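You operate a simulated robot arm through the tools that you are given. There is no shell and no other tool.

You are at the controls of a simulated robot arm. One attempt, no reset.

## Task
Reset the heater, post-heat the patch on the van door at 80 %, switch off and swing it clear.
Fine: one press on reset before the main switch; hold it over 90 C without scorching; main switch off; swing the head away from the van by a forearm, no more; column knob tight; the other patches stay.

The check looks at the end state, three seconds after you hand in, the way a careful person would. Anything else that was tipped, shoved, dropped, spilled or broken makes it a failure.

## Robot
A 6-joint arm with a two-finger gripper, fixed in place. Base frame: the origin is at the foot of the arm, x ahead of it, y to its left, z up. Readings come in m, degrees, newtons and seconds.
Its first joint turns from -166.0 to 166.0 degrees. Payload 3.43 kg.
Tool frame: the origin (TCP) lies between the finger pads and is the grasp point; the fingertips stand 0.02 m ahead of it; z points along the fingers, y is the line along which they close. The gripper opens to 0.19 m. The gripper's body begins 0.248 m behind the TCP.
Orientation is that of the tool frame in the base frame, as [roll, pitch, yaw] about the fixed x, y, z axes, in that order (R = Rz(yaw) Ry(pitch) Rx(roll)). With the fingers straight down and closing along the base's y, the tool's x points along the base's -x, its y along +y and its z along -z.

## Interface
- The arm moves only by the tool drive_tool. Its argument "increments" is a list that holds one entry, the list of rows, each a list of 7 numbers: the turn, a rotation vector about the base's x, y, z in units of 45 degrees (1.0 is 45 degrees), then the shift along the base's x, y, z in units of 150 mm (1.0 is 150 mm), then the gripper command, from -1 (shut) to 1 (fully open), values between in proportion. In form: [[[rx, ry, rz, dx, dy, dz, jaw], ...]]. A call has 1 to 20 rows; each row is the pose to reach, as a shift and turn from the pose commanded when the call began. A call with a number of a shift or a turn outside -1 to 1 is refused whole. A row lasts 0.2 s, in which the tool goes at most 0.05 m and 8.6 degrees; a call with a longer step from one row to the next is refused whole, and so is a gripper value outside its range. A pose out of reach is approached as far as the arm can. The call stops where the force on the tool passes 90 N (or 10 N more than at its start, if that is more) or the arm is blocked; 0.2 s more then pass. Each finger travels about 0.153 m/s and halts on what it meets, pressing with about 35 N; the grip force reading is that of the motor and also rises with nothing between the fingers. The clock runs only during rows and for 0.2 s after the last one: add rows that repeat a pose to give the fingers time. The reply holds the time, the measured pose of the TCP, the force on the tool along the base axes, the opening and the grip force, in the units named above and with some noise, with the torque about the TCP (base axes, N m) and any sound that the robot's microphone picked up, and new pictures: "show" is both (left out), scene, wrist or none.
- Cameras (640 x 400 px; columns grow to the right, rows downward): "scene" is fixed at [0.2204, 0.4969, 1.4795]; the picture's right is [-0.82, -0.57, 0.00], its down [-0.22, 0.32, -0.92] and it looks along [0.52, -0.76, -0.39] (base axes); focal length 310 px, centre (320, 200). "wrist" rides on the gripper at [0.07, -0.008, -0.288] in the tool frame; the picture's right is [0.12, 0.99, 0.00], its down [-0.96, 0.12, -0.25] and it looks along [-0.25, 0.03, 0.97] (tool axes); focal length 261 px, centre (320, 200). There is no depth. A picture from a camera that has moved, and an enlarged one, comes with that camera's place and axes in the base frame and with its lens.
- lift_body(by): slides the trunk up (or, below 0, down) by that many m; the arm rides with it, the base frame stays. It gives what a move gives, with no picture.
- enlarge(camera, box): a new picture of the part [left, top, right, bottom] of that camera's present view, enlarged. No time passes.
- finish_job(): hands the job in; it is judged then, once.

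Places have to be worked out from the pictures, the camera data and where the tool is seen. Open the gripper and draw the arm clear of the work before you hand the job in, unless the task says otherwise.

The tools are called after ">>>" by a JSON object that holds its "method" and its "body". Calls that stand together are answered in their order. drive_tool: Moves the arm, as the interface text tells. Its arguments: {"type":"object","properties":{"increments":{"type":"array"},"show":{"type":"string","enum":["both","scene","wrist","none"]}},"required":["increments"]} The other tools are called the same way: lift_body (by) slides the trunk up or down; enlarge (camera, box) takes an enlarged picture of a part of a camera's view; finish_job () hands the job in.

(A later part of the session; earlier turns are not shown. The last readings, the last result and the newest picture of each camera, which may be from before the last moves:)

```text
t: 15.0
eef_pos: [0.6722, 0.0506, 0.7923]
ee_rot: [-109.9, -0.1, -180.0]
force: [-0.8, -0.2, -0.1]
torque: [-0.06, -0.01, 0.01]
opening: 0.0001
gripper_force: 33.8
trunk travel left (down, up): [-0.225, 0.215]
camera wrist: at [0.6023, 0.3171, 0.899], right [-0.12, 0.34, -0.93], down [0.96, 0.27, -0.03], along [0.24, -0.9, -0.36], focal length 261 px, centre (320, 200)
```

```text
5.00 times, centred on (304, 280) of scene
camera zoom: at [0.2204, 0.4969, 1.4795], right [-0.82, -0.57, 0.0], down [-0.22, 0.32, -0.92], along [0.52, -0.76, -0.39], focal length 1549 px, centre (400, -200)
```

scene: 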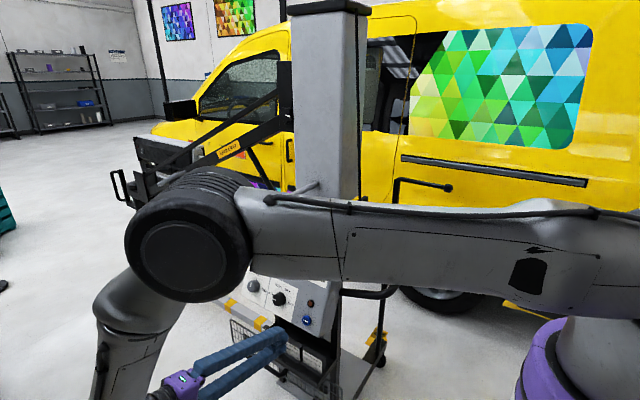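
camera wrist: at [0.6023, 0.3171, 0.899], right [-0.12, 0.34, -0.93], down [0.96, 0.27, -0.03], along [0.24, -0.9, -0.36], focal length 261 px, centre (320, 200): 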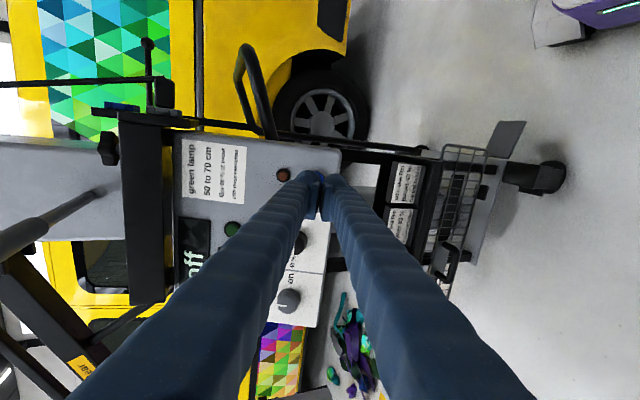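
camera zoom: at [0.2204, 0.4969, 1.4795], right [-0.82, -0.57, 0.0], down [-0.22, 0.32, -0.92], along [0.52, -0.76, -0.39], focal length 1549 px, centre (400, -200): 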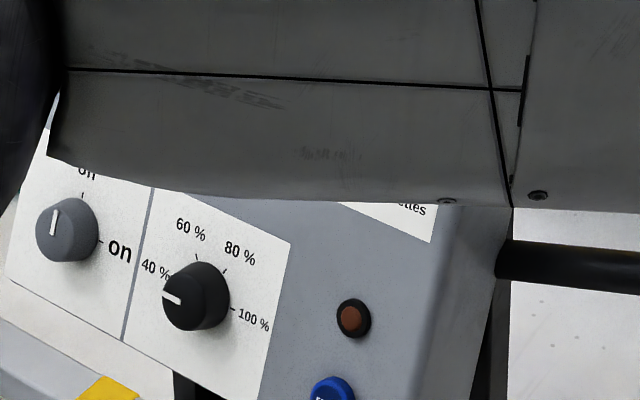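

Amber light is out after exactly one press. Next the power dial (now at 40 %): I move in front of it with the jaws opened to about 6.5 cm and check centring in the wrist view.

>>> {"method": "drive_tool", "body": {"increments": [[[0, 0, 0, 0.2, 0.0, 0.1, -0.3], [0, 0, 0, 0.4, 0.0, 0.12, -0.3], [0, 0, 0, 0.6, -0.1, 0.12, -0.3], [0, 0, 0, 0.8, -0.2, 0.12, -0.3], [0, 0, 0, 0.8, -0.333, 0.12, -0.3], [0, 0, 0, 0.8, -0.333, 0.12, -0.3]]], "show": "both"}}

>>> {"method": "enlarge", "body": {"camera": "wrist", "box": [256, 140, 384, 220]}}

>>> {"method": "enlarge", "body": {"camera": "scene", "box": [232, 250, 360, 330]}}

```text
t: 16.4
eef_pos: [0.7916, -0.0032, 0.8107]
ee_rot: [-110.1, -0.2, 180.0]
force: [1.0, -1.0, -0.2]
torque: [0.03, 0.03, -0.02]
opening: 0.0664
gripper_force: 0.0
trunk travel left (down, up): [-0.225, 0.215]
camera wrist: at [0.7219, 0.2649, 0.9171], right [-0.12, 0.34, -0.93], down [0.96, 0.27, -0.03], along [0.24, -0.9, -0.36], focal length 261 px, centre (320, 200)
```

scene: 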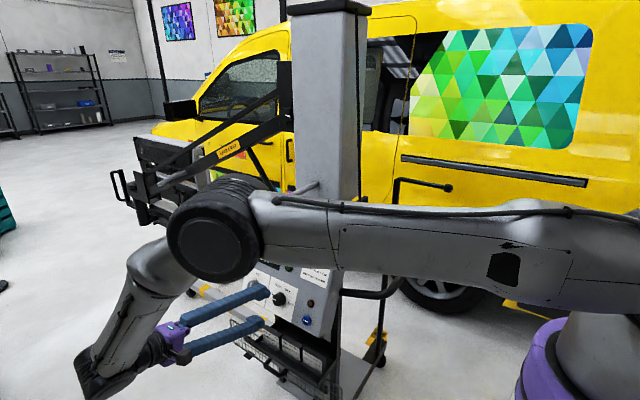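
wrist: 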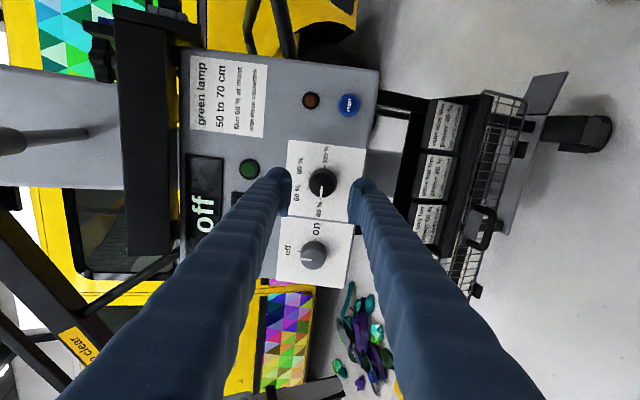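

```text
5.00 times, centred on (320, 180) of wrist
camera zoom: at [0.7219, 0.2649, 0.9171], right [-0.12, 0.34, -0.93], down [0.96, 0.27, -0.03], along [0.24, -0.9, -0.36], focal length 1303 px, centre (320, 300)
```

zoom: 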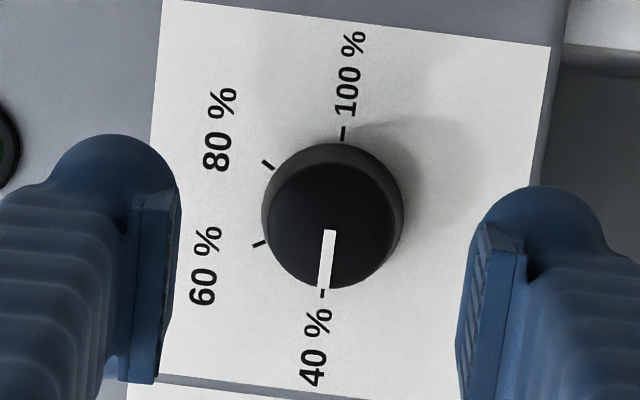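

```text
5.00 times, centred on (296, 290) of scene
camera zoom: at [0.2204, 0.4969, 1.4795], right [-0.82, -0.57, 0.0], down [-0.22, 0.32, -0.92], along [0.52, -0.76, -0.39], focal length 1549 px, centre (440, -250)
```

zoom: 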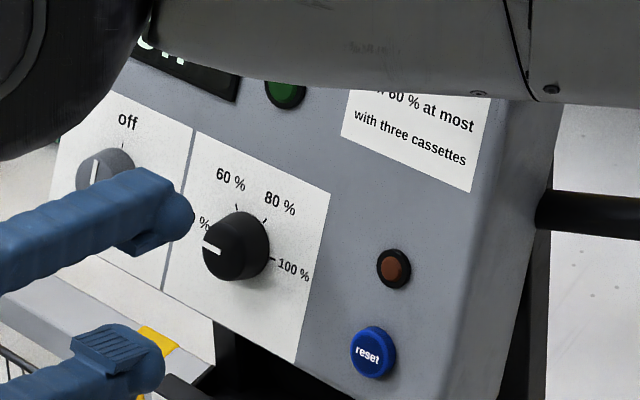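

The dial is clearly seen: 60° per step, pointer at 40 %, knob axis at about x=0.797, face at (0.797, -0.095, 0.773). I pre-rotate the gripper counter-clockwise about the panel normal so that the 120° clockwise turn stays central.

>>> {"method": "drive_tool", "body": {"increments": [[[0, 0.157, 0.057, 0.02, 0, -0.015, -0.3], [0, 0.313, 0.114, 0.037, 0, -0.029, -0.3], [0, 0.47, 0.171, 0.037, 0, -0.029, -0.3], [0, 0.627, 0.228, 0.037, 0, -0.029, -0.3], [0, 0.783, 0.285, 0.037, 0, -0.029, -0.3], [0, 0.94, 0.342, 0.037, 0, -0.029, -0.3], [0, 0.94, 0.342, 0.037, 0, -0.029, -0.3]]], "show": "wrist"}}

```text
t: 18.0
eef_pos: [0.7971, -0.0025, 0.8083]
ee_rot: [-117.2, -41.9, -161.0]
force: [0.0, 0.3, 0.5]
torque: [0.01, 0.0, 0.0]
opening: 0.0666
gripper_force: 0.0
trunk travel left (down, up): [-0.225, 0.215]
camera wrist: at [0.7538, 0.249, 0.9583], right [-0.79, 0.21, -0.58], down [0.6, 0.49, -0.63], along [0.15, -0.84, -0.51], focal length 261 px, centre (320, 200)
```

wrist: 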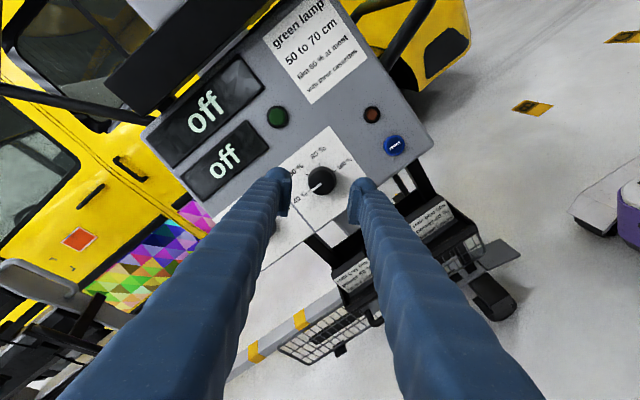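

Good, the turn works. I add 15° more and advance along the knob axis to bring the fingers around the knob.

>>> {"method": "drive_tool", "body": {"increments": [[[0, 0.157, 0.057, 0, -0.1, -0.04, -0.3], [0, 0.313, 0.114, 0, -0.2, -0.078, -0.3], [0, 0.313, 0.114, 0, -0.3, -0.117, -0.3], [0, 0.313, 0.114, 0, -0.4, -0.156, -0.3], [0, 0.313, 0.114, 0, -0.45, -0.175, -0.3], [0, 0.313, 0.114, 0, -0.51, -0.197, -0.3], [0, 0.313, 0.114, 0, -0.51, -0.197, -0.3]]], "show": "both"}}

>>> {"method": "enlarge", "body": {"camera": "wrist", "box": [256, 150, 384, 230]}}

>>> {"method": "enlarge", "body": {"camera": "scene", "box": [232, 260, 360, 340]}}

```text
t: 19.6
eef_pos: [0.7969, -0.0801, 0.7784]
ee_rot: [-126.3, -54.8, -149.2]
force: [0.1, 0.1, 0.7]
torque: [0.02, 0.02, 0.04]
opening: 0.0664
gripper_force: 0.0
trunk travel left (down, up): [-0.225, 0.215]
camera wrist: at [0.7698, 0.1678, 0.9377], right [-0.92, 0.13, -0.37], down [0.38, 0.54, -0.75], along [0.1, -0.83, -0.54], focal length 261 px, centre (320, 200)
```

scene: 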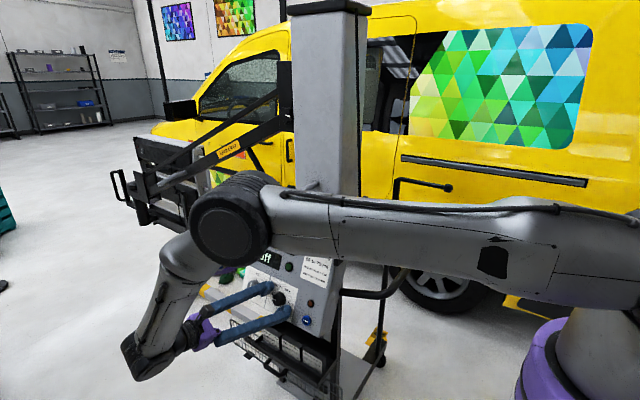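
wrist: 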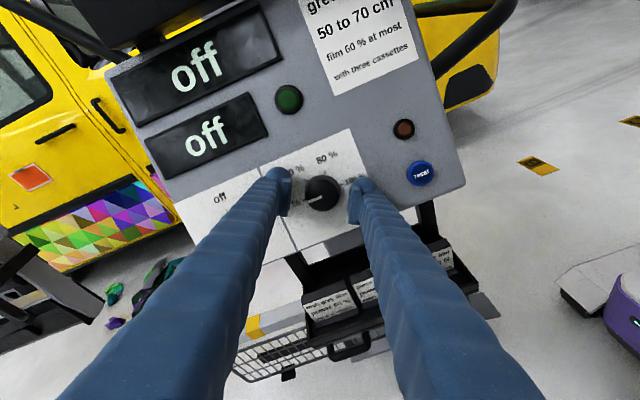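

```text
5.00 times, centred on (320, 190) of wrist
camera zoom: at [0.7698, 0.1678, 0.9377], right [-0.92, 0.13, -0.37], down [0.38, 0.54, -0.75], along [0.1, -0.83, -0.54], focal length 1303 px, centre (320, 250)
```

zoom: 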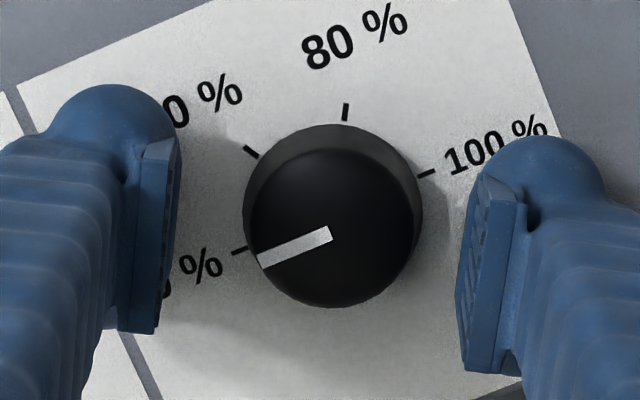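

```text
5.00 times, centred on (296, 300) of scene
camera zoom: at [0.2204, 0.4969, 1.4795], right [-0.82, -0.57, 0.0], down [-0.22, 0.32, -0.92], along [0.52, -0.76, -0.39], focal length 1549 px, centre (440, -300)
```

zoom: 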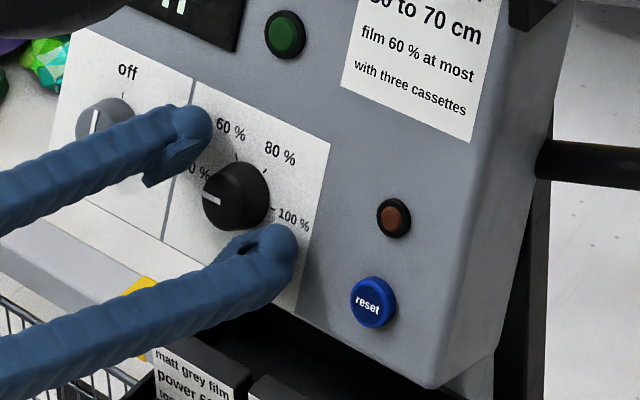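

Fingers straddle the knob with about 7 mm between tips and panel. I advance 4 mm more with a 2.5 mm sideways correction, then close on the knob.

>>> {"method": "drive_tool", "body": {"increments": [[[0, 0, 0, -0.017, -0.013, -0.005, -0.3], [0, 0, 0, -0.017, -0.026, -0.01, -0.3], [0, 0, 0, -0.017, -0.026, -0.01, -0.6], [0, 0, 0, -0.017, -0.026, -0.01, -1], [0, 0, 0, -0.017, -0.026, -0.01, -1]]], "show": "wrist"}}

>>> {"method": "enlarge", "body": {"camera": "wrist", "box": [256, 150, 384, 230]}}

```text
t: 20.8
eef_pos: [0.7939, -0.0833, 0.7762]
ee_rot: [-126.3, -54.6, -149.2]
force: [-2.3, -1.7, -3.3]
torque: [0.09, 0.02, -0.02]
opening: 0.0386
gripper_force: 44.5
trunk travel left (down, up): [-0.225, 0.215]
camera wrist: at [0.7671, 0.1645, 0.936], right [-0.92, 0.13, -0.37], down [0.38, 0.54, -0.75], along [0.1, -0.83, -0.55], focal length 261 px, centre (320, 200)
```

wrist: 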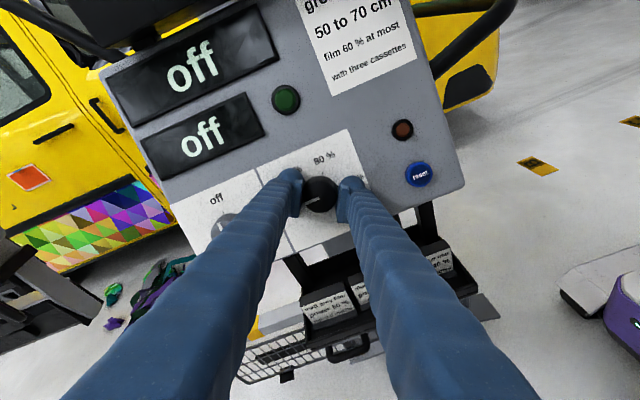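

```text
5.00 times, centred on (320, 190) of wrist
camera zoom: at [0.7671, 0.1645, 0.936], right [-0.92, 0.13, -0.37], down [0.38, 0.54, -0.75], along [0.1, -0.83, -0.55], focal length 1303 px, centre (320, 250)
```

zoom: 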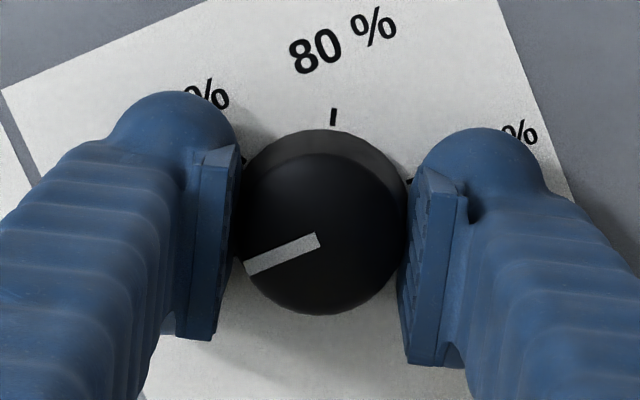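

The knob is gripped (opening 38.6 mm). I turn 45° clockwise about the panel normal and check.

>>> {"method": "drive_tool", "body": {"increments": [[[0, -0.157, -0.057, 0, 0, 0, -1], [0, -0.313, -0.114, 0, 0, 0, -1], [0, -0.47, -0.171, 0, 0, 0, -1], [0, -0.627, -0.228, 0, 0, 0, -1], [0, -0.783, -0.285, 0, 0, 0, -1], [0, -0.94, -0.342, 0, 0, 0, -1], [0, -0.94, -0.342, 0, 0, 0, -1]]], "show": "wrist"}}

>>> {"method": "enlarge", "body": {"camera": "wrist", "box": [256, 150, 384, 230]}}

```text
t: 22.4
eef_pos: [0.7949, -0.0829, 0.7772]
ee_rot: [-110.7, -14.2, -174.7]
force: [3.5, -2.3, 2.3]
torque: [0.12, 0.0, 0.01]
opening: 0.0386
gripper_force: 45.4
trunk travel left (down, up): [-0.225, 0.215]
camera wrist: at [0.7288, 0.1783, 0.9], right [-0.37, 0.32, -0.87], down [0.9, 0.36, -0.26], along [0.23, -0.88, -0.42], focal length 261 px, centre (320, 200)
```

wrist: 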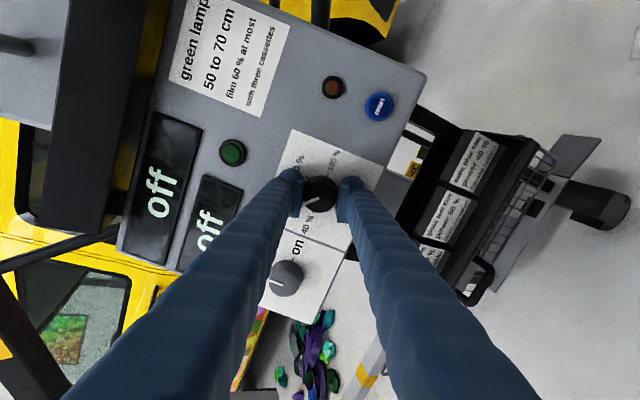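

```text
5.00 times, centred on (320, 190) of wrist
camera zoom: at [0.7288, 0.1783, 0.9], right [-0.37, 0.32, -0.87], down [0.9, 0.36, -0.26], along [0.23, -0.88, -0.42], focal length 1303 px, centre (320, 250)
```

zoom: 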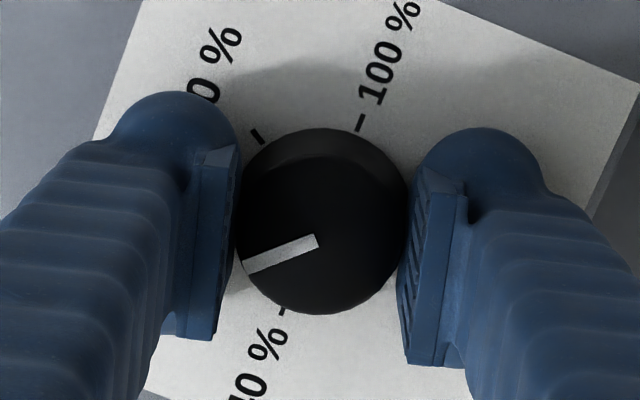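

The knob turns with the gripper without slip. Another 45°, then the last 30°.

>>> {"method": "drive_tool", "body": {"increments": [[[0, -0.157, -0.057, 0, 0, 0, -1], [0, -0.313, -0.114, 0, 0, 0, -1], [0, -0.47, -0.171, 0, 0, 0, -1], [0, -0.627, -0.228, 0, 0, 0, -1], [0, -0.783, -0.285, 0, 0, 0, -1], [0, -0.94, -0.342, 0, 0, 0, -1], [0, -0.94, -0.342, 0, 0, 0, -1]]], "show": "wrist"}}

>>> {"method": "enlarge", "body": {"camera": "wrist", "box": [256, 150, 384, 230]}}

```text
t: 24.0
eef_pos: [0.7942, -0.0825, 0.7766]
ee_rot: [-112.9, 27.9, 168.9]
force: [15.4, -10.4, 8.4]
torque: [-0.06, -0.09, 0.28]
opening: 0.0383
gripper_force: 45.0
trunk travel left (down, up): [-0.225, 0.215]
camera wrist: at [0.729, 0.1973, 0.8495], right [0.39, 0.32, -0.86], down [0.89, 0.1, 0.44], along [0.23, -0.94, -0.24], focal length 261 px, centre (320, 200)
```

wrist: 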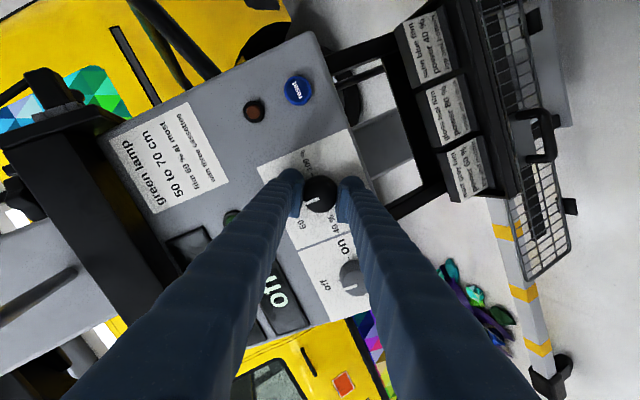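

```text
5.00 times, centred on (320, 190) of wrist
camera zoom: at [0.729, 0.1973, 0.8495], right [0.39, 0.32, -0.86], down [0.89, 0.1, 0.44], along [0.23, -0.94, -0.24], focal length 1303 px, centre (320, 250)
```

zoom: 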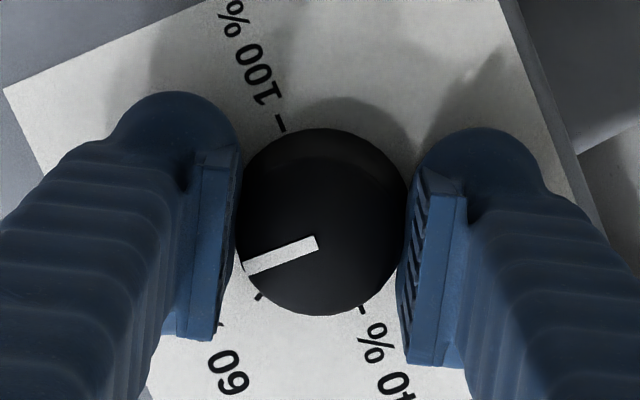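

Pointer has passed 60 %; a small side load (~18 N) shows slight axis offset, so I ease the tool 3 mm in +x and 2 mm up while turning the final 30°.

>>> {"method": "drive_tool", "body": {"increments": [[[0, -0.157, -0.057, 0.01, -0.002, 0.007, -1], [0, -0.313, -0.114, 0.02, -0.004, 0.013, -1], [0, -0.47, -0.171, 0.02, -0.004, 0.013, -1], [0, -0.627, -0.228, 0.02, -0.004, 0.013, -1], [0, -0.627, -0.228, 0.02, -0.004, 0.013, -1]]], "show": "wrist"}}

>>> {"method": "enlarge", "body": {"camera": "wrist", "box": [256, 150, 384, 230]}}

```text
t: 25.2
eef_pos: [0.7933, -0.0827, 0.7785]
ee_rot: [-126.0, 54.1, 149.3]
force: [-29.5, 22.4, -16.6]
torque: [0.21, 0.08, -0.11]
opening: 0.0379
gripper_force: 45.3
trunk travel left (down, up): [-0.225, 0.215]
camera wrist: at [0.7526, 0.2074, 0.8229], right [0.8, 0.2, -0.57], down [0.58, -0.03, 0.81], along [0.15, -0.98, -0.15], focal length 261 px, centre (320, 200)
```

wrist: 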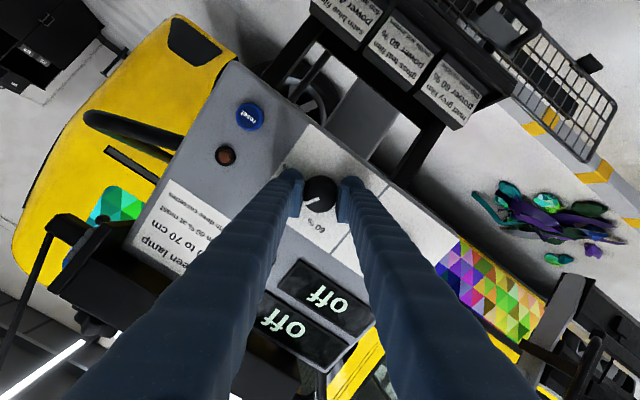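

```text
5.00 times, centred on (320, 190) of wrist
camera zoom: at [0.7526, 0.2074, 0.8229], right [0.8, 0.2, -0.57], down [0.58, -0.03, 0.81], along [0.15, -0.98, -0.15], focal length 1303 px, centre (320, 250)
```

zoom: 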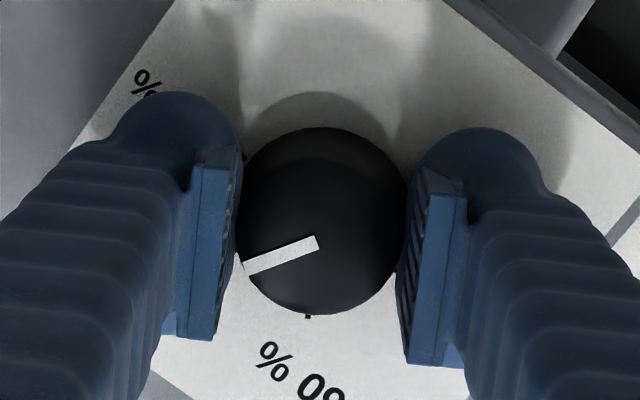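

Total 120° turned; the compensation was a bit too much, so I release now and back off to read the pointer.

>>> {"method": "drive_tool", "body": {"increments": [[[0, 0, 0, -0.01, 0, -0.006, -0.8], [0, 0, 0, -0.01, 0, -0.006, -0.3], [0, 0, 0, -0.01, 0, -0.006, -0.3], [0, 0, 0, -0.01, 0.15, 0.05, -0.3], [0, 0, 0, -0.01, 0.35, 0.12, -0.3], [0, 0, 0, -0.01, 0.6, 0.21, -0.3], [0, 0, 0, -0.01, 0.6, 0.21, -0.3]]], "show": "both"}}

>>> {"method": "enlarge", "body": {"camera": "wrist", "box": [256, 140, 384, 220]}}

>>> {"method": "enlarge", "body": {"camera": "scene", "box": [232, 260, 360, 340]}}

```text
t: 26.8
eef_pos: [0.795, 0.006, 0.8121]
ee_rot: [-125.9, 54.3, 149.5]
force: [-0.6, 0.6, -0.8]
torque: [-0.04, 0.01, 0.03]
opening: 0.0664
gripper_force: 0.1
trunk travel left (down, up): [-0.225, 0.215]
camera wrist: at [0.7536, 0.2962, 0.8571], right [0.8, 0.2, -0.57], down [0.58, -0.03, 0.81], along [0.15, -0.98, -0.15], focal length 261 px, centre (320, 200)
```

scene: 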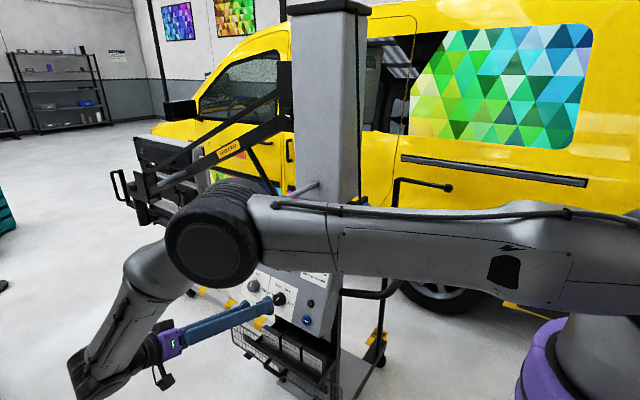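
wrist: 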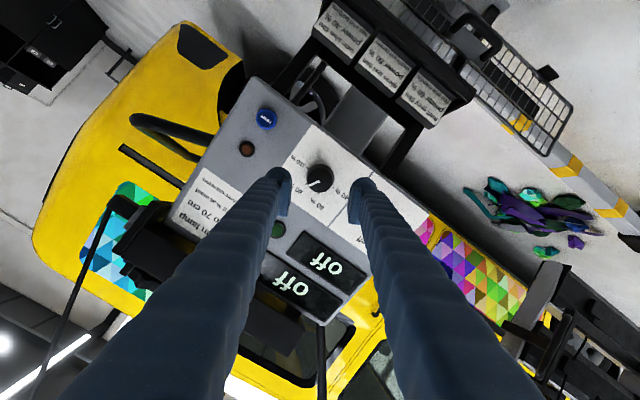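

```text
5.00 times, centred on (320, 180) of wrist
camera zoom: at [0.7536, 0.2962, 0.8571], right [0.8, 0.2, -0.57], down [0.58, -0.03, 0.81], along [0.15, -0.98, -0.15], focal length 1303 px, centre (320, 300)
```

zoom: 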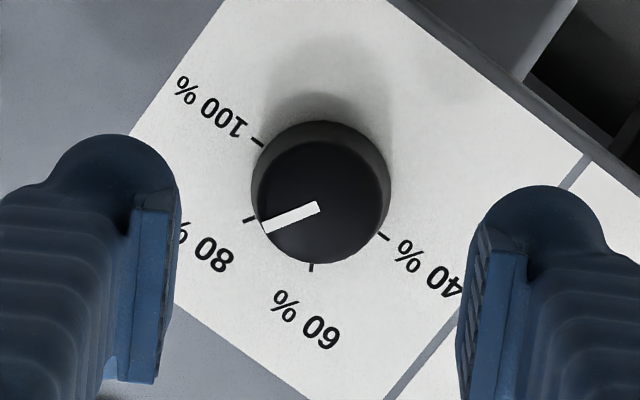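

```text
5.00 times, centred on (296, 300) of scene
camera zoom: at [0.2204, 0.4969, 1.4795], right [-0.82, -0.57, 0.0], down [-0.22, 0.32, -0.92], along [0.52, -0.76, -0.39], focal length 1549 px, centre (440, -300)
```

zoom: 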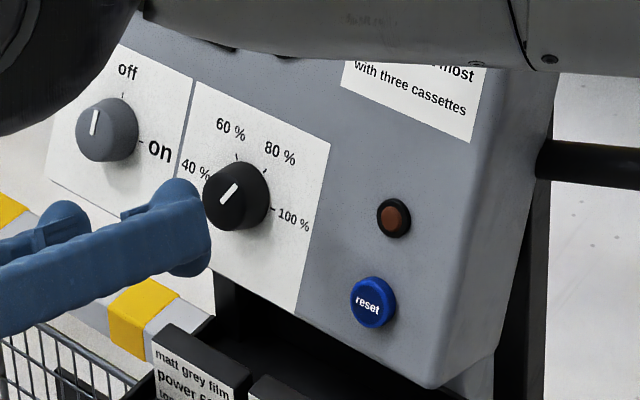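

The pointer sits exactly on 80 %. Now to the main switch: I move in front of it at a stand-off while rotating the gripper back so that the camera will sit above and see the displays during the turn.

>>> {"method": "drive_tool", "body": {"increments": [[[0, 0.157, 0.057, 0.13, 0.05, 0.02, -0.3], [0, 0.313, 0.114, 0.27, 0.1, 0.04, -0.3], [0, 0.47, 0.171, 0.4, 0.1, 0.04, -0.3], [0, 0.627, 0.228, 0.53, 0.1, 0.04, -0.3], [0, 0.783, 0.285, 0.66, 0.1, 0.04, -0.3], [0, 0.94, 0.342, 0.793, 0.1, 0.04, -0.3], [0, 0.94, 0.342, 0.793, 0.1, 0.04, -0.3]]], "show": "none"}}

>>> {"method": "drive_tool", "body": {"increments": [[[0, 0.157, 0.057, 0, 0, 0, -0.3], [0, 0.313, 0.114, 0, 0, 0, -0.3], [0, 0.47, 0.171, 0, 0, 0, -0.3], [0, 0.627, 0.228, 0, 0, 0, -0.3], [0, 0.783, 0.285, 0, 0, 0, -0.3], [0, 0.94, 0.342, 0, 0, 0, -0.3], [0, 0.94, 0.342, 0, 0, 0, -0.3]]], "show": "both"}}

```text
t: 28.4
eef_pos: [0.9039, 0.0176, 0.8206]
ee_rot: [-110.8, 14.0, 174.9]
force: [-0.4, -0.1, 1.1]
torque: [0.19, -0.07, 0.12]
opening: 0.0664
gripper_force: 0.1
out of reach, approached as far as the arm can: row 6, 7
trunk travel left (down, up): [-0.225, 0.215]
```

```text
t: 30.0
eef_pos: [0.9035, 0.016, 0.8193]
ee_rot: [-112.9, -28.3, -168.8]
force: [0.5, 0.4, 0.0]
torque: [0.04, 0.04, -0.02]
opening: 0.0664
gripper_force: 0.0
out of reach, approached as far as the arm can: row 6, 7
trunk travel left (down, up): [-0.225, 0.215]
camera wrist: at [0.8475, 0.2725, 0.9569], right [-0.6, 0.27, -0.75], down [0.77, 0.43, -0.47], along [0.2, -0.86, -0.47], focal length 261 px, centre (320, 200)
```

scene: 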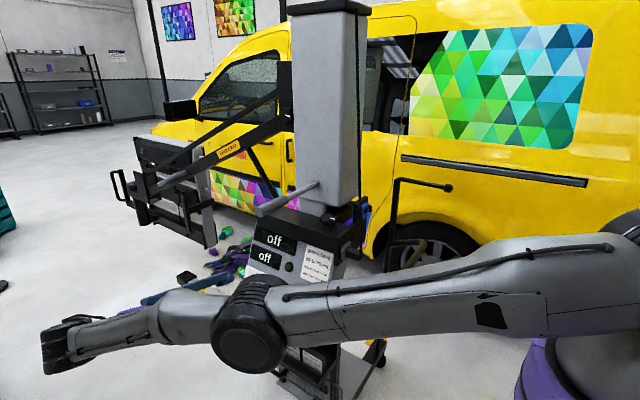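
wrist: 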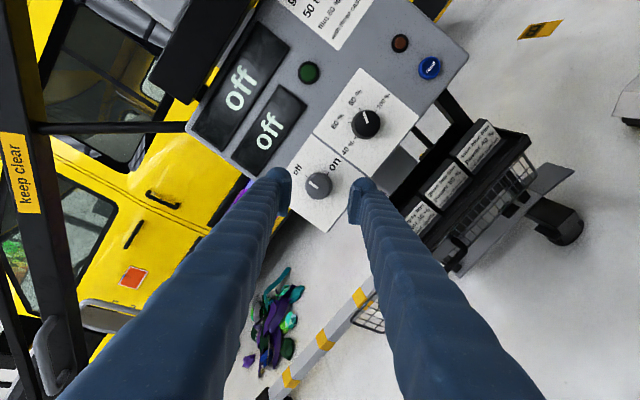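

At this stand-off the arm is nearly straight. I pull back toward the robot, then lower the trunk so the shoulder is closer to the panel height and the switch is comfortably in reach; I also continue rolling the gripper.

>>> {"method": "drive_tool", "body": {"increments": [[[0, 0.157, 0.057, -0.17, 0.15, 0.15, -0.3], [0, 0.313, 0.114, -0.33, 0.3, 0.3, -0.3], [0, 0.47, 0.171, -0.5, 0.45, 0.45, -0.3], [0, 0.627, 0.228, -0.66, 0.6, 0.6, -0.3], [0, 0.783, 0.285, -0.83, 0.75, 0.75, -0.3], [0, 0.94, 0.342, -1, 0.9, 0.9, -0.3], [0, 0.94, 0.342, -1, 0.9, 0.9, -0.3]]], "show": "both"}}

```text
t: 31.6
eef_pos: [0.7493, 0.152, 0.9545]
ee_rot: [-145.1, -65.4, -127.8]
force: [0.3, 0.9, 0.3]
torque: [-0.02, -0.02, 0.02]
opening: 0.0667
gripper_force: 0.0
trunk travel left (down, up): [-0.225, 0.215]
camera wrist: at [0.7405, 0.3984, 1.1183], right [-0.99, 0.05, -0.13], down [0.13, 0.56, -0.82], along [0.03, -0.83, -0.56], focal length 261 px, centre (320, 200)
```

scene: 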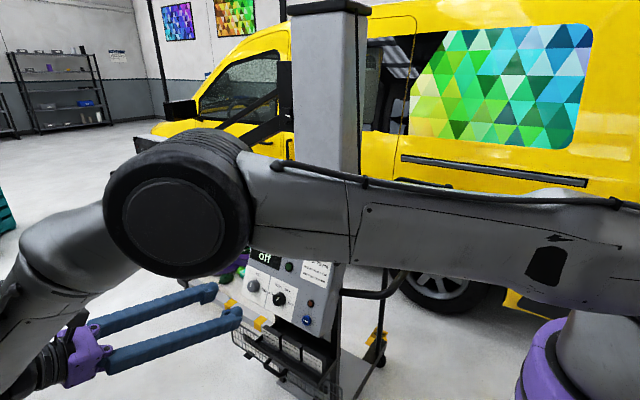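
wrist: 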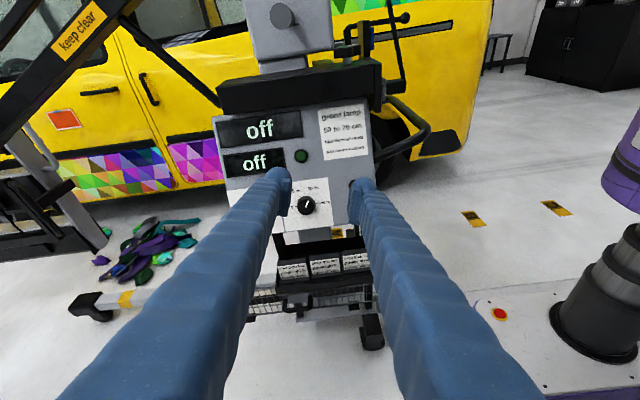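

Clear view now; the area below the tool is free. I lower the trunk 0.15 m.

>>> {"method": "lift_body", "body": {"by": -0.15}}

```text
t: 33.4
eef_pos: [0.7502, 0.1505, 0.8054]
ee_rot: [-144.9, -65.2, -127.8]
force: [0.1, -0.7, 0.6]
torque: [0.01, -0.01, 0.0]
opening: 0.0664
gripper_force: 0.0
trunk travel left (down, up): [-0.075, 0.365]
```

Trunk lowered, TCP now at z=0.805. I move toward the stand-off before the main switch at about (0.9125, -0.02, 0.804), rolling another 60° on the way.

>>> {"method": "drive_tool", "body": {"increments": [[[0, 0.157, 0.057, 0.15, -0.05, 0.05, -0.3], [0, 0.313, 0.114, 0.3, -0.15, 0.1, -0.3], [0, 0.47, 0.171, 0.45, -0.3, 0.15, -0.3], [0, 0.627, 0.228, 0.6, -0.4, 0.15, -0.3], [0, 0.783, 0.285, 0.7, -0.5, 0.15, -0.3], [0, 0.94, 0.342, 0.75, -0.6, 0.15, -0.3], [0, 0.94, 0.342, 0.75, -0.6, 0.15, -0.3]]], "show": "none"}}

>>> {"method": "drive_tool", "body": {"increments": [[[0, 0.157, 0.057, 0.15, -0.15, -0.05, -0.3], [0, 0.313, 0.114, 0.33, -0.3, -0.1, -0.3], [0, 0.313, 0.114, 0.332, -0.4, -0.13, -0.3], [0, 0.313, 0.114, 0.332, -0.53, -0.158, -0.3], [0, 0.313, 0.114, 0.332, -0.53, -0.158, -0.3]]], "show": "both"}}

```text
t: 35.0
eef_pos: [0.8622, 0.0615, 0.8275]
ee_rot: [125.7, -54.3, -30.4]
force: [-0.8, 0.4, 1.3]
torque: [0.04, 0.0, -0.01]
opening: 0.0665
gripper_force: 0.1
trunk travel left (down, up): [-0.075, 0.365]
```

```text
t: 36.1
eef_pos: [0.9126, -0.0175, 0.8027]
ee_rot: [117.1, -41.5, -18.7]
force: [0.0, 0.9, 0.2]
torque: [-0.02, 0.02, -0.01]
opening: 0.0665
gripper_force: 0.0
trunk travel left (down, up): [-0.075, 0.365]
camera wrist: at [0.9678, 0.2377, 0.9423], right [-0.61, -0.27, 0.74], down [-0.76, 0.44, -0.48], along [-0.2, -0.86, -0.47], focal length 261 px, centre (320, 200)
```

scene: 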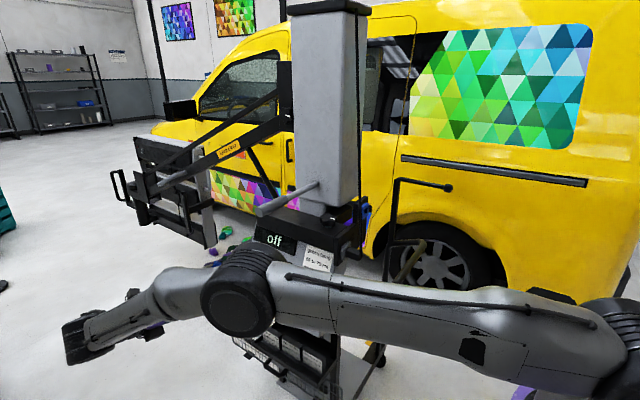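
wrist: 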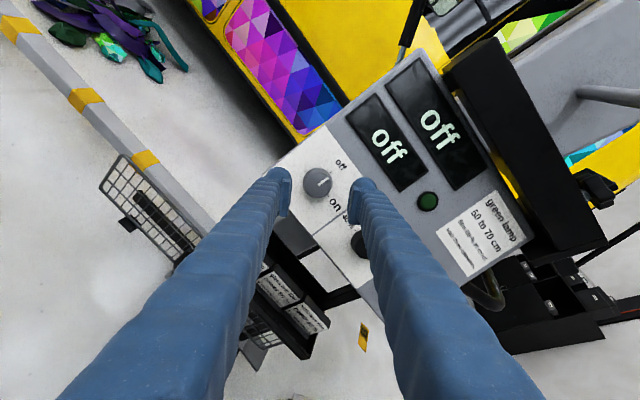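

Within reach now. I zoom in to check the centring on the main switch.

>>> {"method": "enlarge", "body": {"camera": "wrist", "box": [256, 140, 384, 220]}}

```text
5.00 times, centred on (320, 180) of wrist
camera zoom: at [0.9678, 0.2377, 0.9423], right [-0.61, -0.27, 0.74], down [-0.76, 0.44, -0.48], along [-0.2, -0.86, -0.47], focal length 1303 px, centre (320, 300)
```

zoom: 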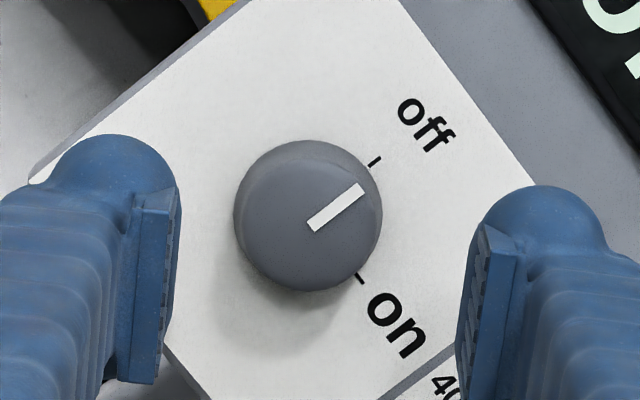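

Centred to within 2–3 mm. I advance 69 mm along the knob axis and look before closing.

>>> {"method": "drive_tool", "body": {"increments": [[[0, 0, 0, 0, -0.1, -0.045, -0.3], [0, 0, 0, 0, -0.2, -0.085, -0.3], [0, 0, 0, 0, -0.3, -0.122, -0.3], [0, 0, 0, 0, -0.38, -0.152, -0.3], [0, 0, 0, 0, -0.42, -0.166, -0.3], [0, 0, 0, 0, -0.42, -0.166, -0.3]]], "show": "wrist"}}

>>> {"method": "enlarge", "body": {"camera": "wrist", "box": [256, 150, 384, 230]}}

```text
t: 37.5
eef_pos: [0.9141, -0.0803, 0.7796]
ee_rot: [117.1, -41.5, -18.7]
force: [-0.4, 0.2, -0.7]
torque: [-0.01, -0.01, 0.0]
opening: 0.0665
gripper_force: 0.0
trunk travel left (down, up): [-0.075, 0.365]
camera wrist: at [0.9691, 0.1756, 0.9189], right [-0.62, -0.27, 0.74], down [-0.76, 0.44, -0.48], along [-0.2, -0.86, -0.47], focal length 261 px, centre (320, 200)
```

wrist: 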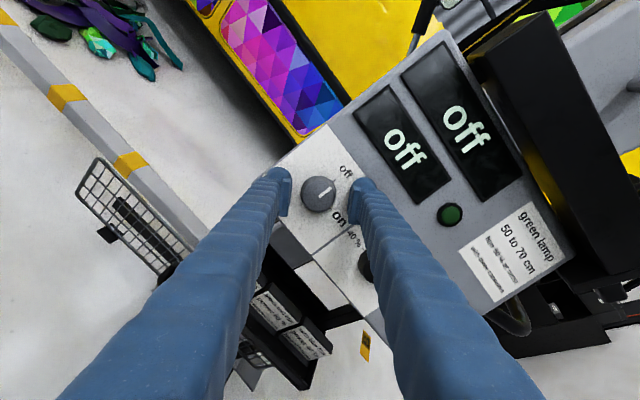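

```text
5.00 times, centred on (320, 190) of wrist
camera zoom: at [0.9691, 0.1756, 0.9189], right [-0.62, -0.27, 0.74], down [-0.76, 0.44, -0.48], along [-0.2, -0.86, -0.47], focal length 1303 px, centre (320, 250)
```

zoom: 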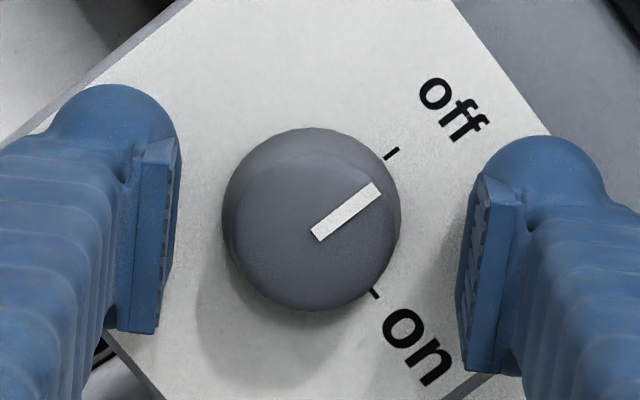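

Nearly centred; I nudge 3.5 mm closer and 1.5 mm sideways, then close the jaws on the switch knob.

>>> {"method": "drive_tool", "body": {"increments": [[[0, 0, 0, 0.006, -0.01, -0.008, -0.3], [0, 0, 0, 0.006, -0.02, -0.0153, -0.3], [0, 0, 0, 0.006, -0.02, -0.0153, -0.6], [0, 0, 0, 0.006, -0.02, -0.0153, -1], [0, 0, 0, 0.006, -0.02, -0.0153, -1]]], "show": "wrist"}}

>>> {"method": "enlarge", "body": {"camera": "wrist", "box": [256, 150, 384, 230]}}

```text
t: 38.8
eef_pos: [0.9137, -0.0827, 0.7779]
ee_rot: [117.1, -41.6, -18.7]
force: [5.7, 0.8, -2.8]
torque: [0.05, -0.06, 0.2]
opening: 0.0387
gripper_force: 44.8
trunk travel left (down, up): [-0.075, 0.365]
camera wrist: at [0.9694, 0.1726, 0.9156], right [-0.61, -0.27, 0.74], down [-0.76, 0.44, -0.48], along [-0.19, -0.86, -0.47], focal length 261 px, centre (320, 200)
```

wrist: 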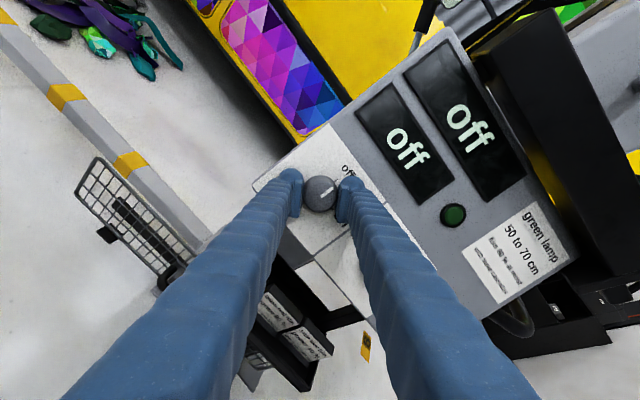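

```text
5.00 times, centred on (320, 190) of wrist
camera zoom: at [0.9694, 0.1726, 0.9156], right [-0.61, -0.27, 0.74], down [-0.76, 0.44, -0.48], along [-0.19, -0.86, -0.47], focal length 1303 px, centre (320, 250)
```

zoom: 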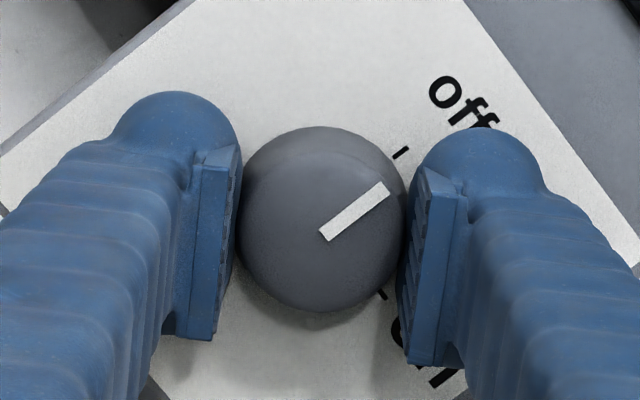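

Switch gripped. I turn it clockwise toward "on", first 45°, then the remaining 45° with pictures.

>>> {"method": "drive_tool", "body": {"increments": [[[0, -0.157, -0.057, 0, 0, 0, -1], [0, -0.313, -0.114, 0, 0, 0, -1], [0, -0.47, -0.171, 0, 0, 0, -1], [0, -0.627, -0.228, 0, 0, 0, -1], [0, -0.783, -0.285, 0, 0, 0, -1], [0, -0.94, -0.342, 0, 0, 0, -1]]], "show": "none"}}

>>> {"method": "drive_tool", "body": {"increments": [[[0, -0.157, -0.057, 0, 0, 0, -1], [0, -0.313, -0.114, 0, 0, 0, -1], [0, -0.47, -0.171, 0, 0, 0, -1], [0, -0.627, -0.228, 0, 0, 0, -1], [0, -0.783, -0.285, 0, 0, 0, -1], [0, -0.94, -0.342, 0, 0, 0, -1]]], "show": "both"}}

>>> {"method": "enlarge", "body": {"camera": "wrist", "box": [256, 150, 384, 230]}}

>>> {"method": "enlarge", "body": {"camera": "scene", "box": [100, 110, 260, 210]}}

>>> {"method": "enlarge", "body": {"camera": "scene", "box": [230, 210, 358, 290]}}

```text
t: 40.1
eef_pos: [0.9134, -0.0824, 0.7765]
ee_rot: [179.8, -70.2, -89.8]
force: [8.3, 13.0, 7.7]
torque: [-0.01, 0.04, 0.0]
opening: 0.0383
gripper_force: 45.1
trunk travel left (down, up): [-0.075, 0.365]
```

```text
t: 41.5
eef_pos: [0.9138, -0.0829, 0.7772]
ee_rot: [-117.3, -41.7, -161.0]
force: [24.3, 11.3, 13.5]
torque: [-0.43, 0.05, -0.05]
opening: 0.0383
gripper_force: 44.8
trunk travel left (down, up): [-0.075, 0.365]
camera wrist: at [0.8706, 0.1685, 0.9267], right [-0.79, 0.21, -0.58], down [0.6, 0.49, -0.63], along [0.15, -0.84, -0.51], focal length 261 px, centre (320, 200)
```

scene: 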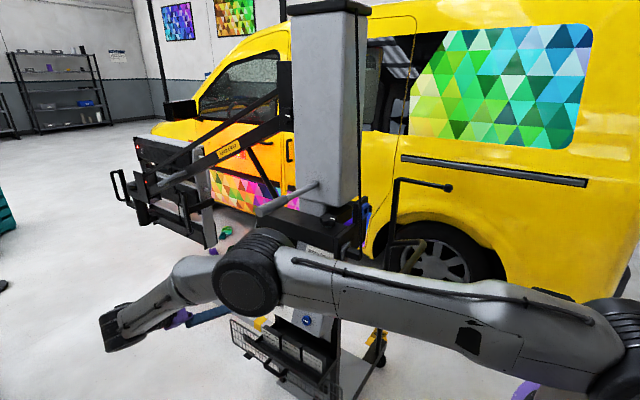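
wrist: 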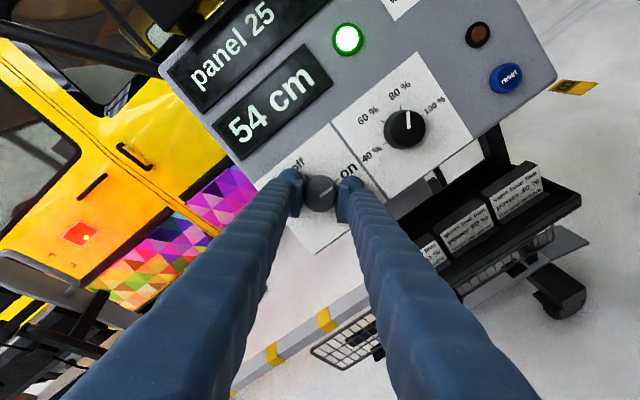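

```text
5.00 times, centred on (320, 190) of wrist
camera zoom: at [0.8706, 0.1685, 0.9267], right [-0.79, 0.21, -0.58], down [0.6, 0.49, -0.63], along [0.15, -0.84, -0.51], focal length 1303 px, centre (320, 250)
```

zoom: 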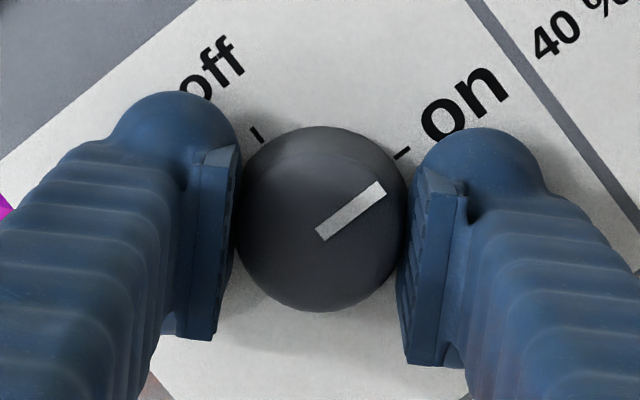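

```text
4.00 times, centred on (180, 160) of scene
camera zoom: at [0.2204, 0.4969, 1.4795], right [-0.82, -0.57, 0.0], down [-0.22, 0.32, -0.92], along [0.52, -0.76, -0.39], focal length 1239 px, centre (880, 360)
```

zoom: 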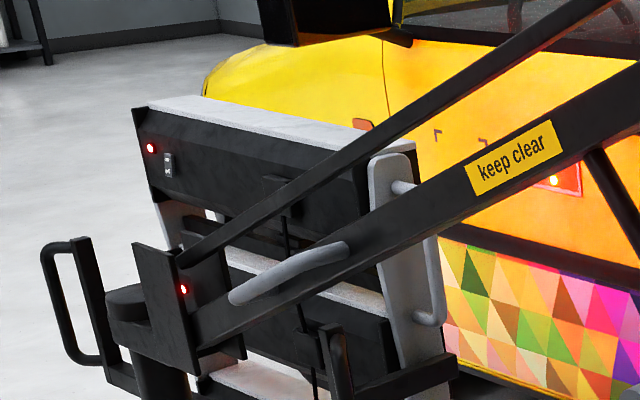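

```text
5.00 times, centred on (294, 250) of scene
camera zoom: at [0.2204, 0.4969, 1.4795], right [-0.82, -0.57, 0.0], down [-0.22, 0.32, -0.92], along [0.52, -0.76, -0.39], focal length 1549 px, centre (450, -50)
```

zoom: 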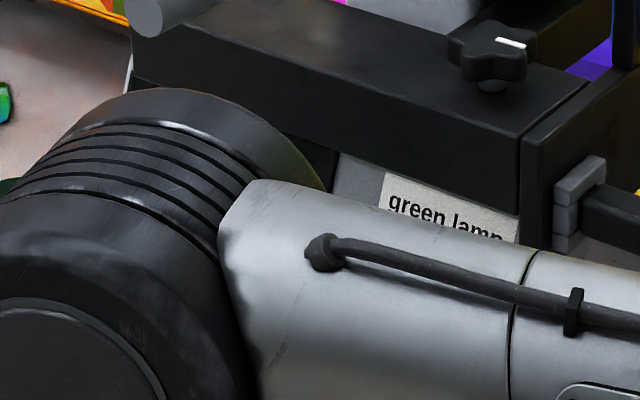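

Power is on: green lamp lit, displays read "panel 25" (°C) and "54 cm"; the red aiming spot is on the framed orange patch, with LEDs lit on top and middle cassettes. I keep the switch gripped and watch the temperature climb in short steps.

>>> {"method": "drive_tool", "body": {"increments": [[[0, 0, 0, 0, 0, 0, -1], [0, 0, 0, 0, 0, 0, -1], [0, 0, 0, 0, 0, 0, -1], [0, 0, 0, 0, 0, 0, -1], [0, 0, 0, 0, 0, 0, -1]]], "show": "both"}}

>>> {"method": "enlarge", "body": {"camera": "wrist", "box": [150, 0, 342, 170]}}

>>> {"method": "enlarge", "body": {"camera": "wrist", "box": [0, 150, 240, 330]}}

```text
t: 42.8
eef_pos: [0.9144, -0.0818, 0.7761]
ee_rot: [-117.1, -41.8, -161.1]
force: [28.9, 16.5, 17.4]
torque: [0.05, -0.1, 0.33]
opening: 0.0384
gripper_force: 45.3
trunk travel left (down, up): [-0.075, 0.365]
camera wrist: at [0.8706, 0.1686, 0.9265], right [-0.79, 0.21, -0.58], down [0.6, 0.49, -0.63], along [0.15, -0.84, -0.51], focal length 261 px, centre (320, 200)
```

scene: 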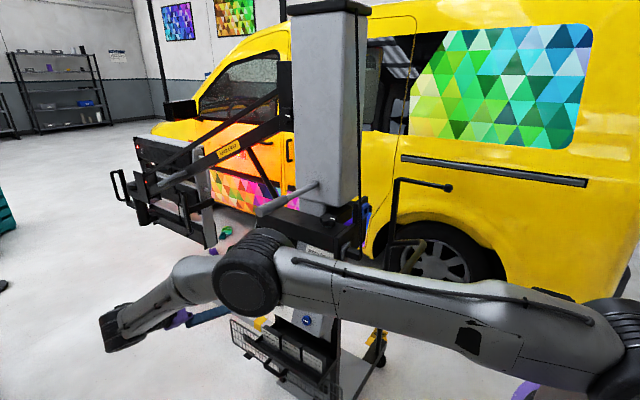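
wrist: 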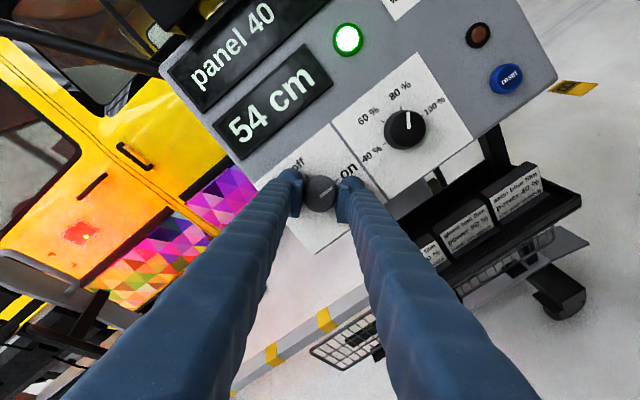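

```text
2.35 times, centred on (246, 85) of wrist
camera zoom: at [0.8706, 0.1686, 0.9265], right [-0.79, 0.21, -0.58], down [0.6, 0.49, -0.63], along [0.15, -0.84, -0.51], focal length 613 px, centre (494, 471)
```

zoom: 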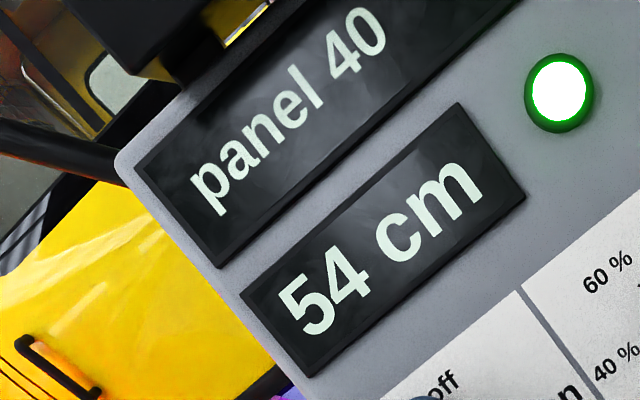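

```text
2.22 times, centred on (120, 240) of wrist
camera zoom: at [0.8706, 0.1686, 0.9265], right [-0.79, 0.21, -0.58], down [0.6, 0.49, -0.63], along [0.15, -0.84, -0.51], focal length 579 px, centre (764, 111)
```

zoom: 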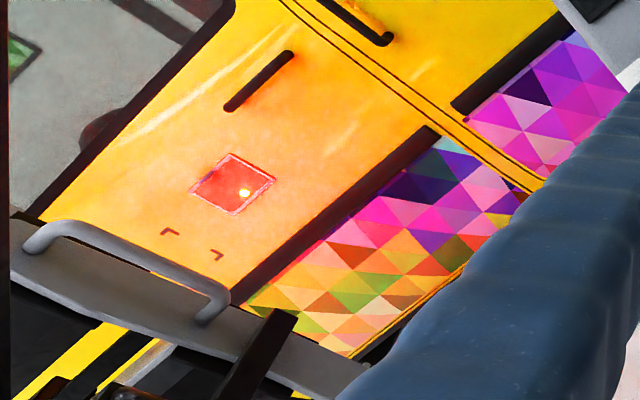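

Heating is quick: 25→40 °C in about 1.3 s. I step in shorter intervals to catch the rate.

>>> {"method": "drive_tool", "body": {"increments": [[[0, 0, 0, 0, 0, 0, -1], [0, 0, 0, 0, 0, 0, -1], [0, 0, 0, 0, 0, 0, -1]]], "show": "wrist"}}

```text
t: 43.5
eef_pos: [0.9144, -0.0834, 0.7766]
ee_rot: [-117.1, -41.8, -161.1]
force: [30.5, 18.6, 17.6]
torque: [-0.09, -0.1, 0.33]
opening: 0.0385
gripper_force: 44.9
trunk travel left (down, up): [-0.075, 0.365]
camera wrist: at [0.8706, 0.1686, 0.9265], right [-0.79, 0.21, -0.58], down [0.6, 0.49, -0.63], along [0.15, -0.84, -0.51], focal length 261 px, centre (320, 200)
```

wrist: 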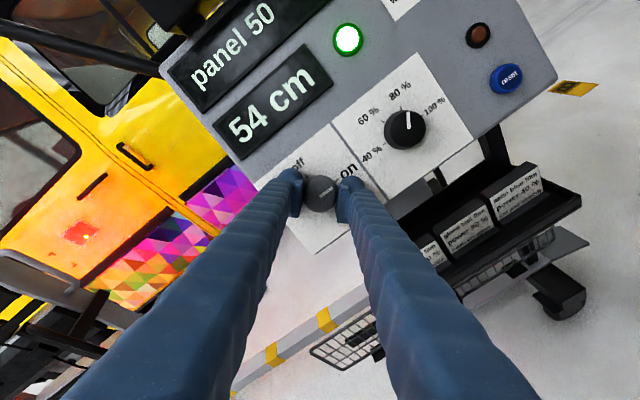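

>>> {"method": "drive_tool", "body": {"increments": [[[0, 0, 0, 0, 0, 0, -1], [0, 0, 0, 0, 0, 0, -1]]], "show": "wrist"}}

```text
t: 44.1
eef_pos: [0.9145, -0.0834, 0.7764]
ee_rot: [-117.1, -41.7, -161.1]
force: [30.6, 18.5, 17.4]
torque: [-0.15, -0.15, 0.35]
opening: 0.0386
gripper_force: 44.6
trunk travel left (down, up): [-0.075, 0.365]
camera wrist: at [0.8706, 0.1686, 0.9265], right [-0.79, 0.21, -0.58], down [0.6, 0.49, -0.63], along [0.15, -0.84, -0.51], focal length 261 px, centre (320, 200)
```

wrist: 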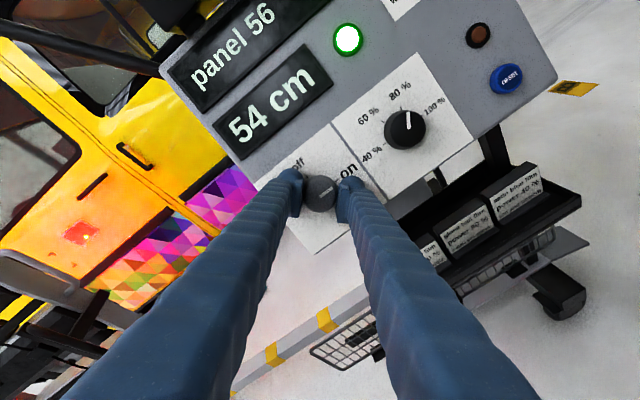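

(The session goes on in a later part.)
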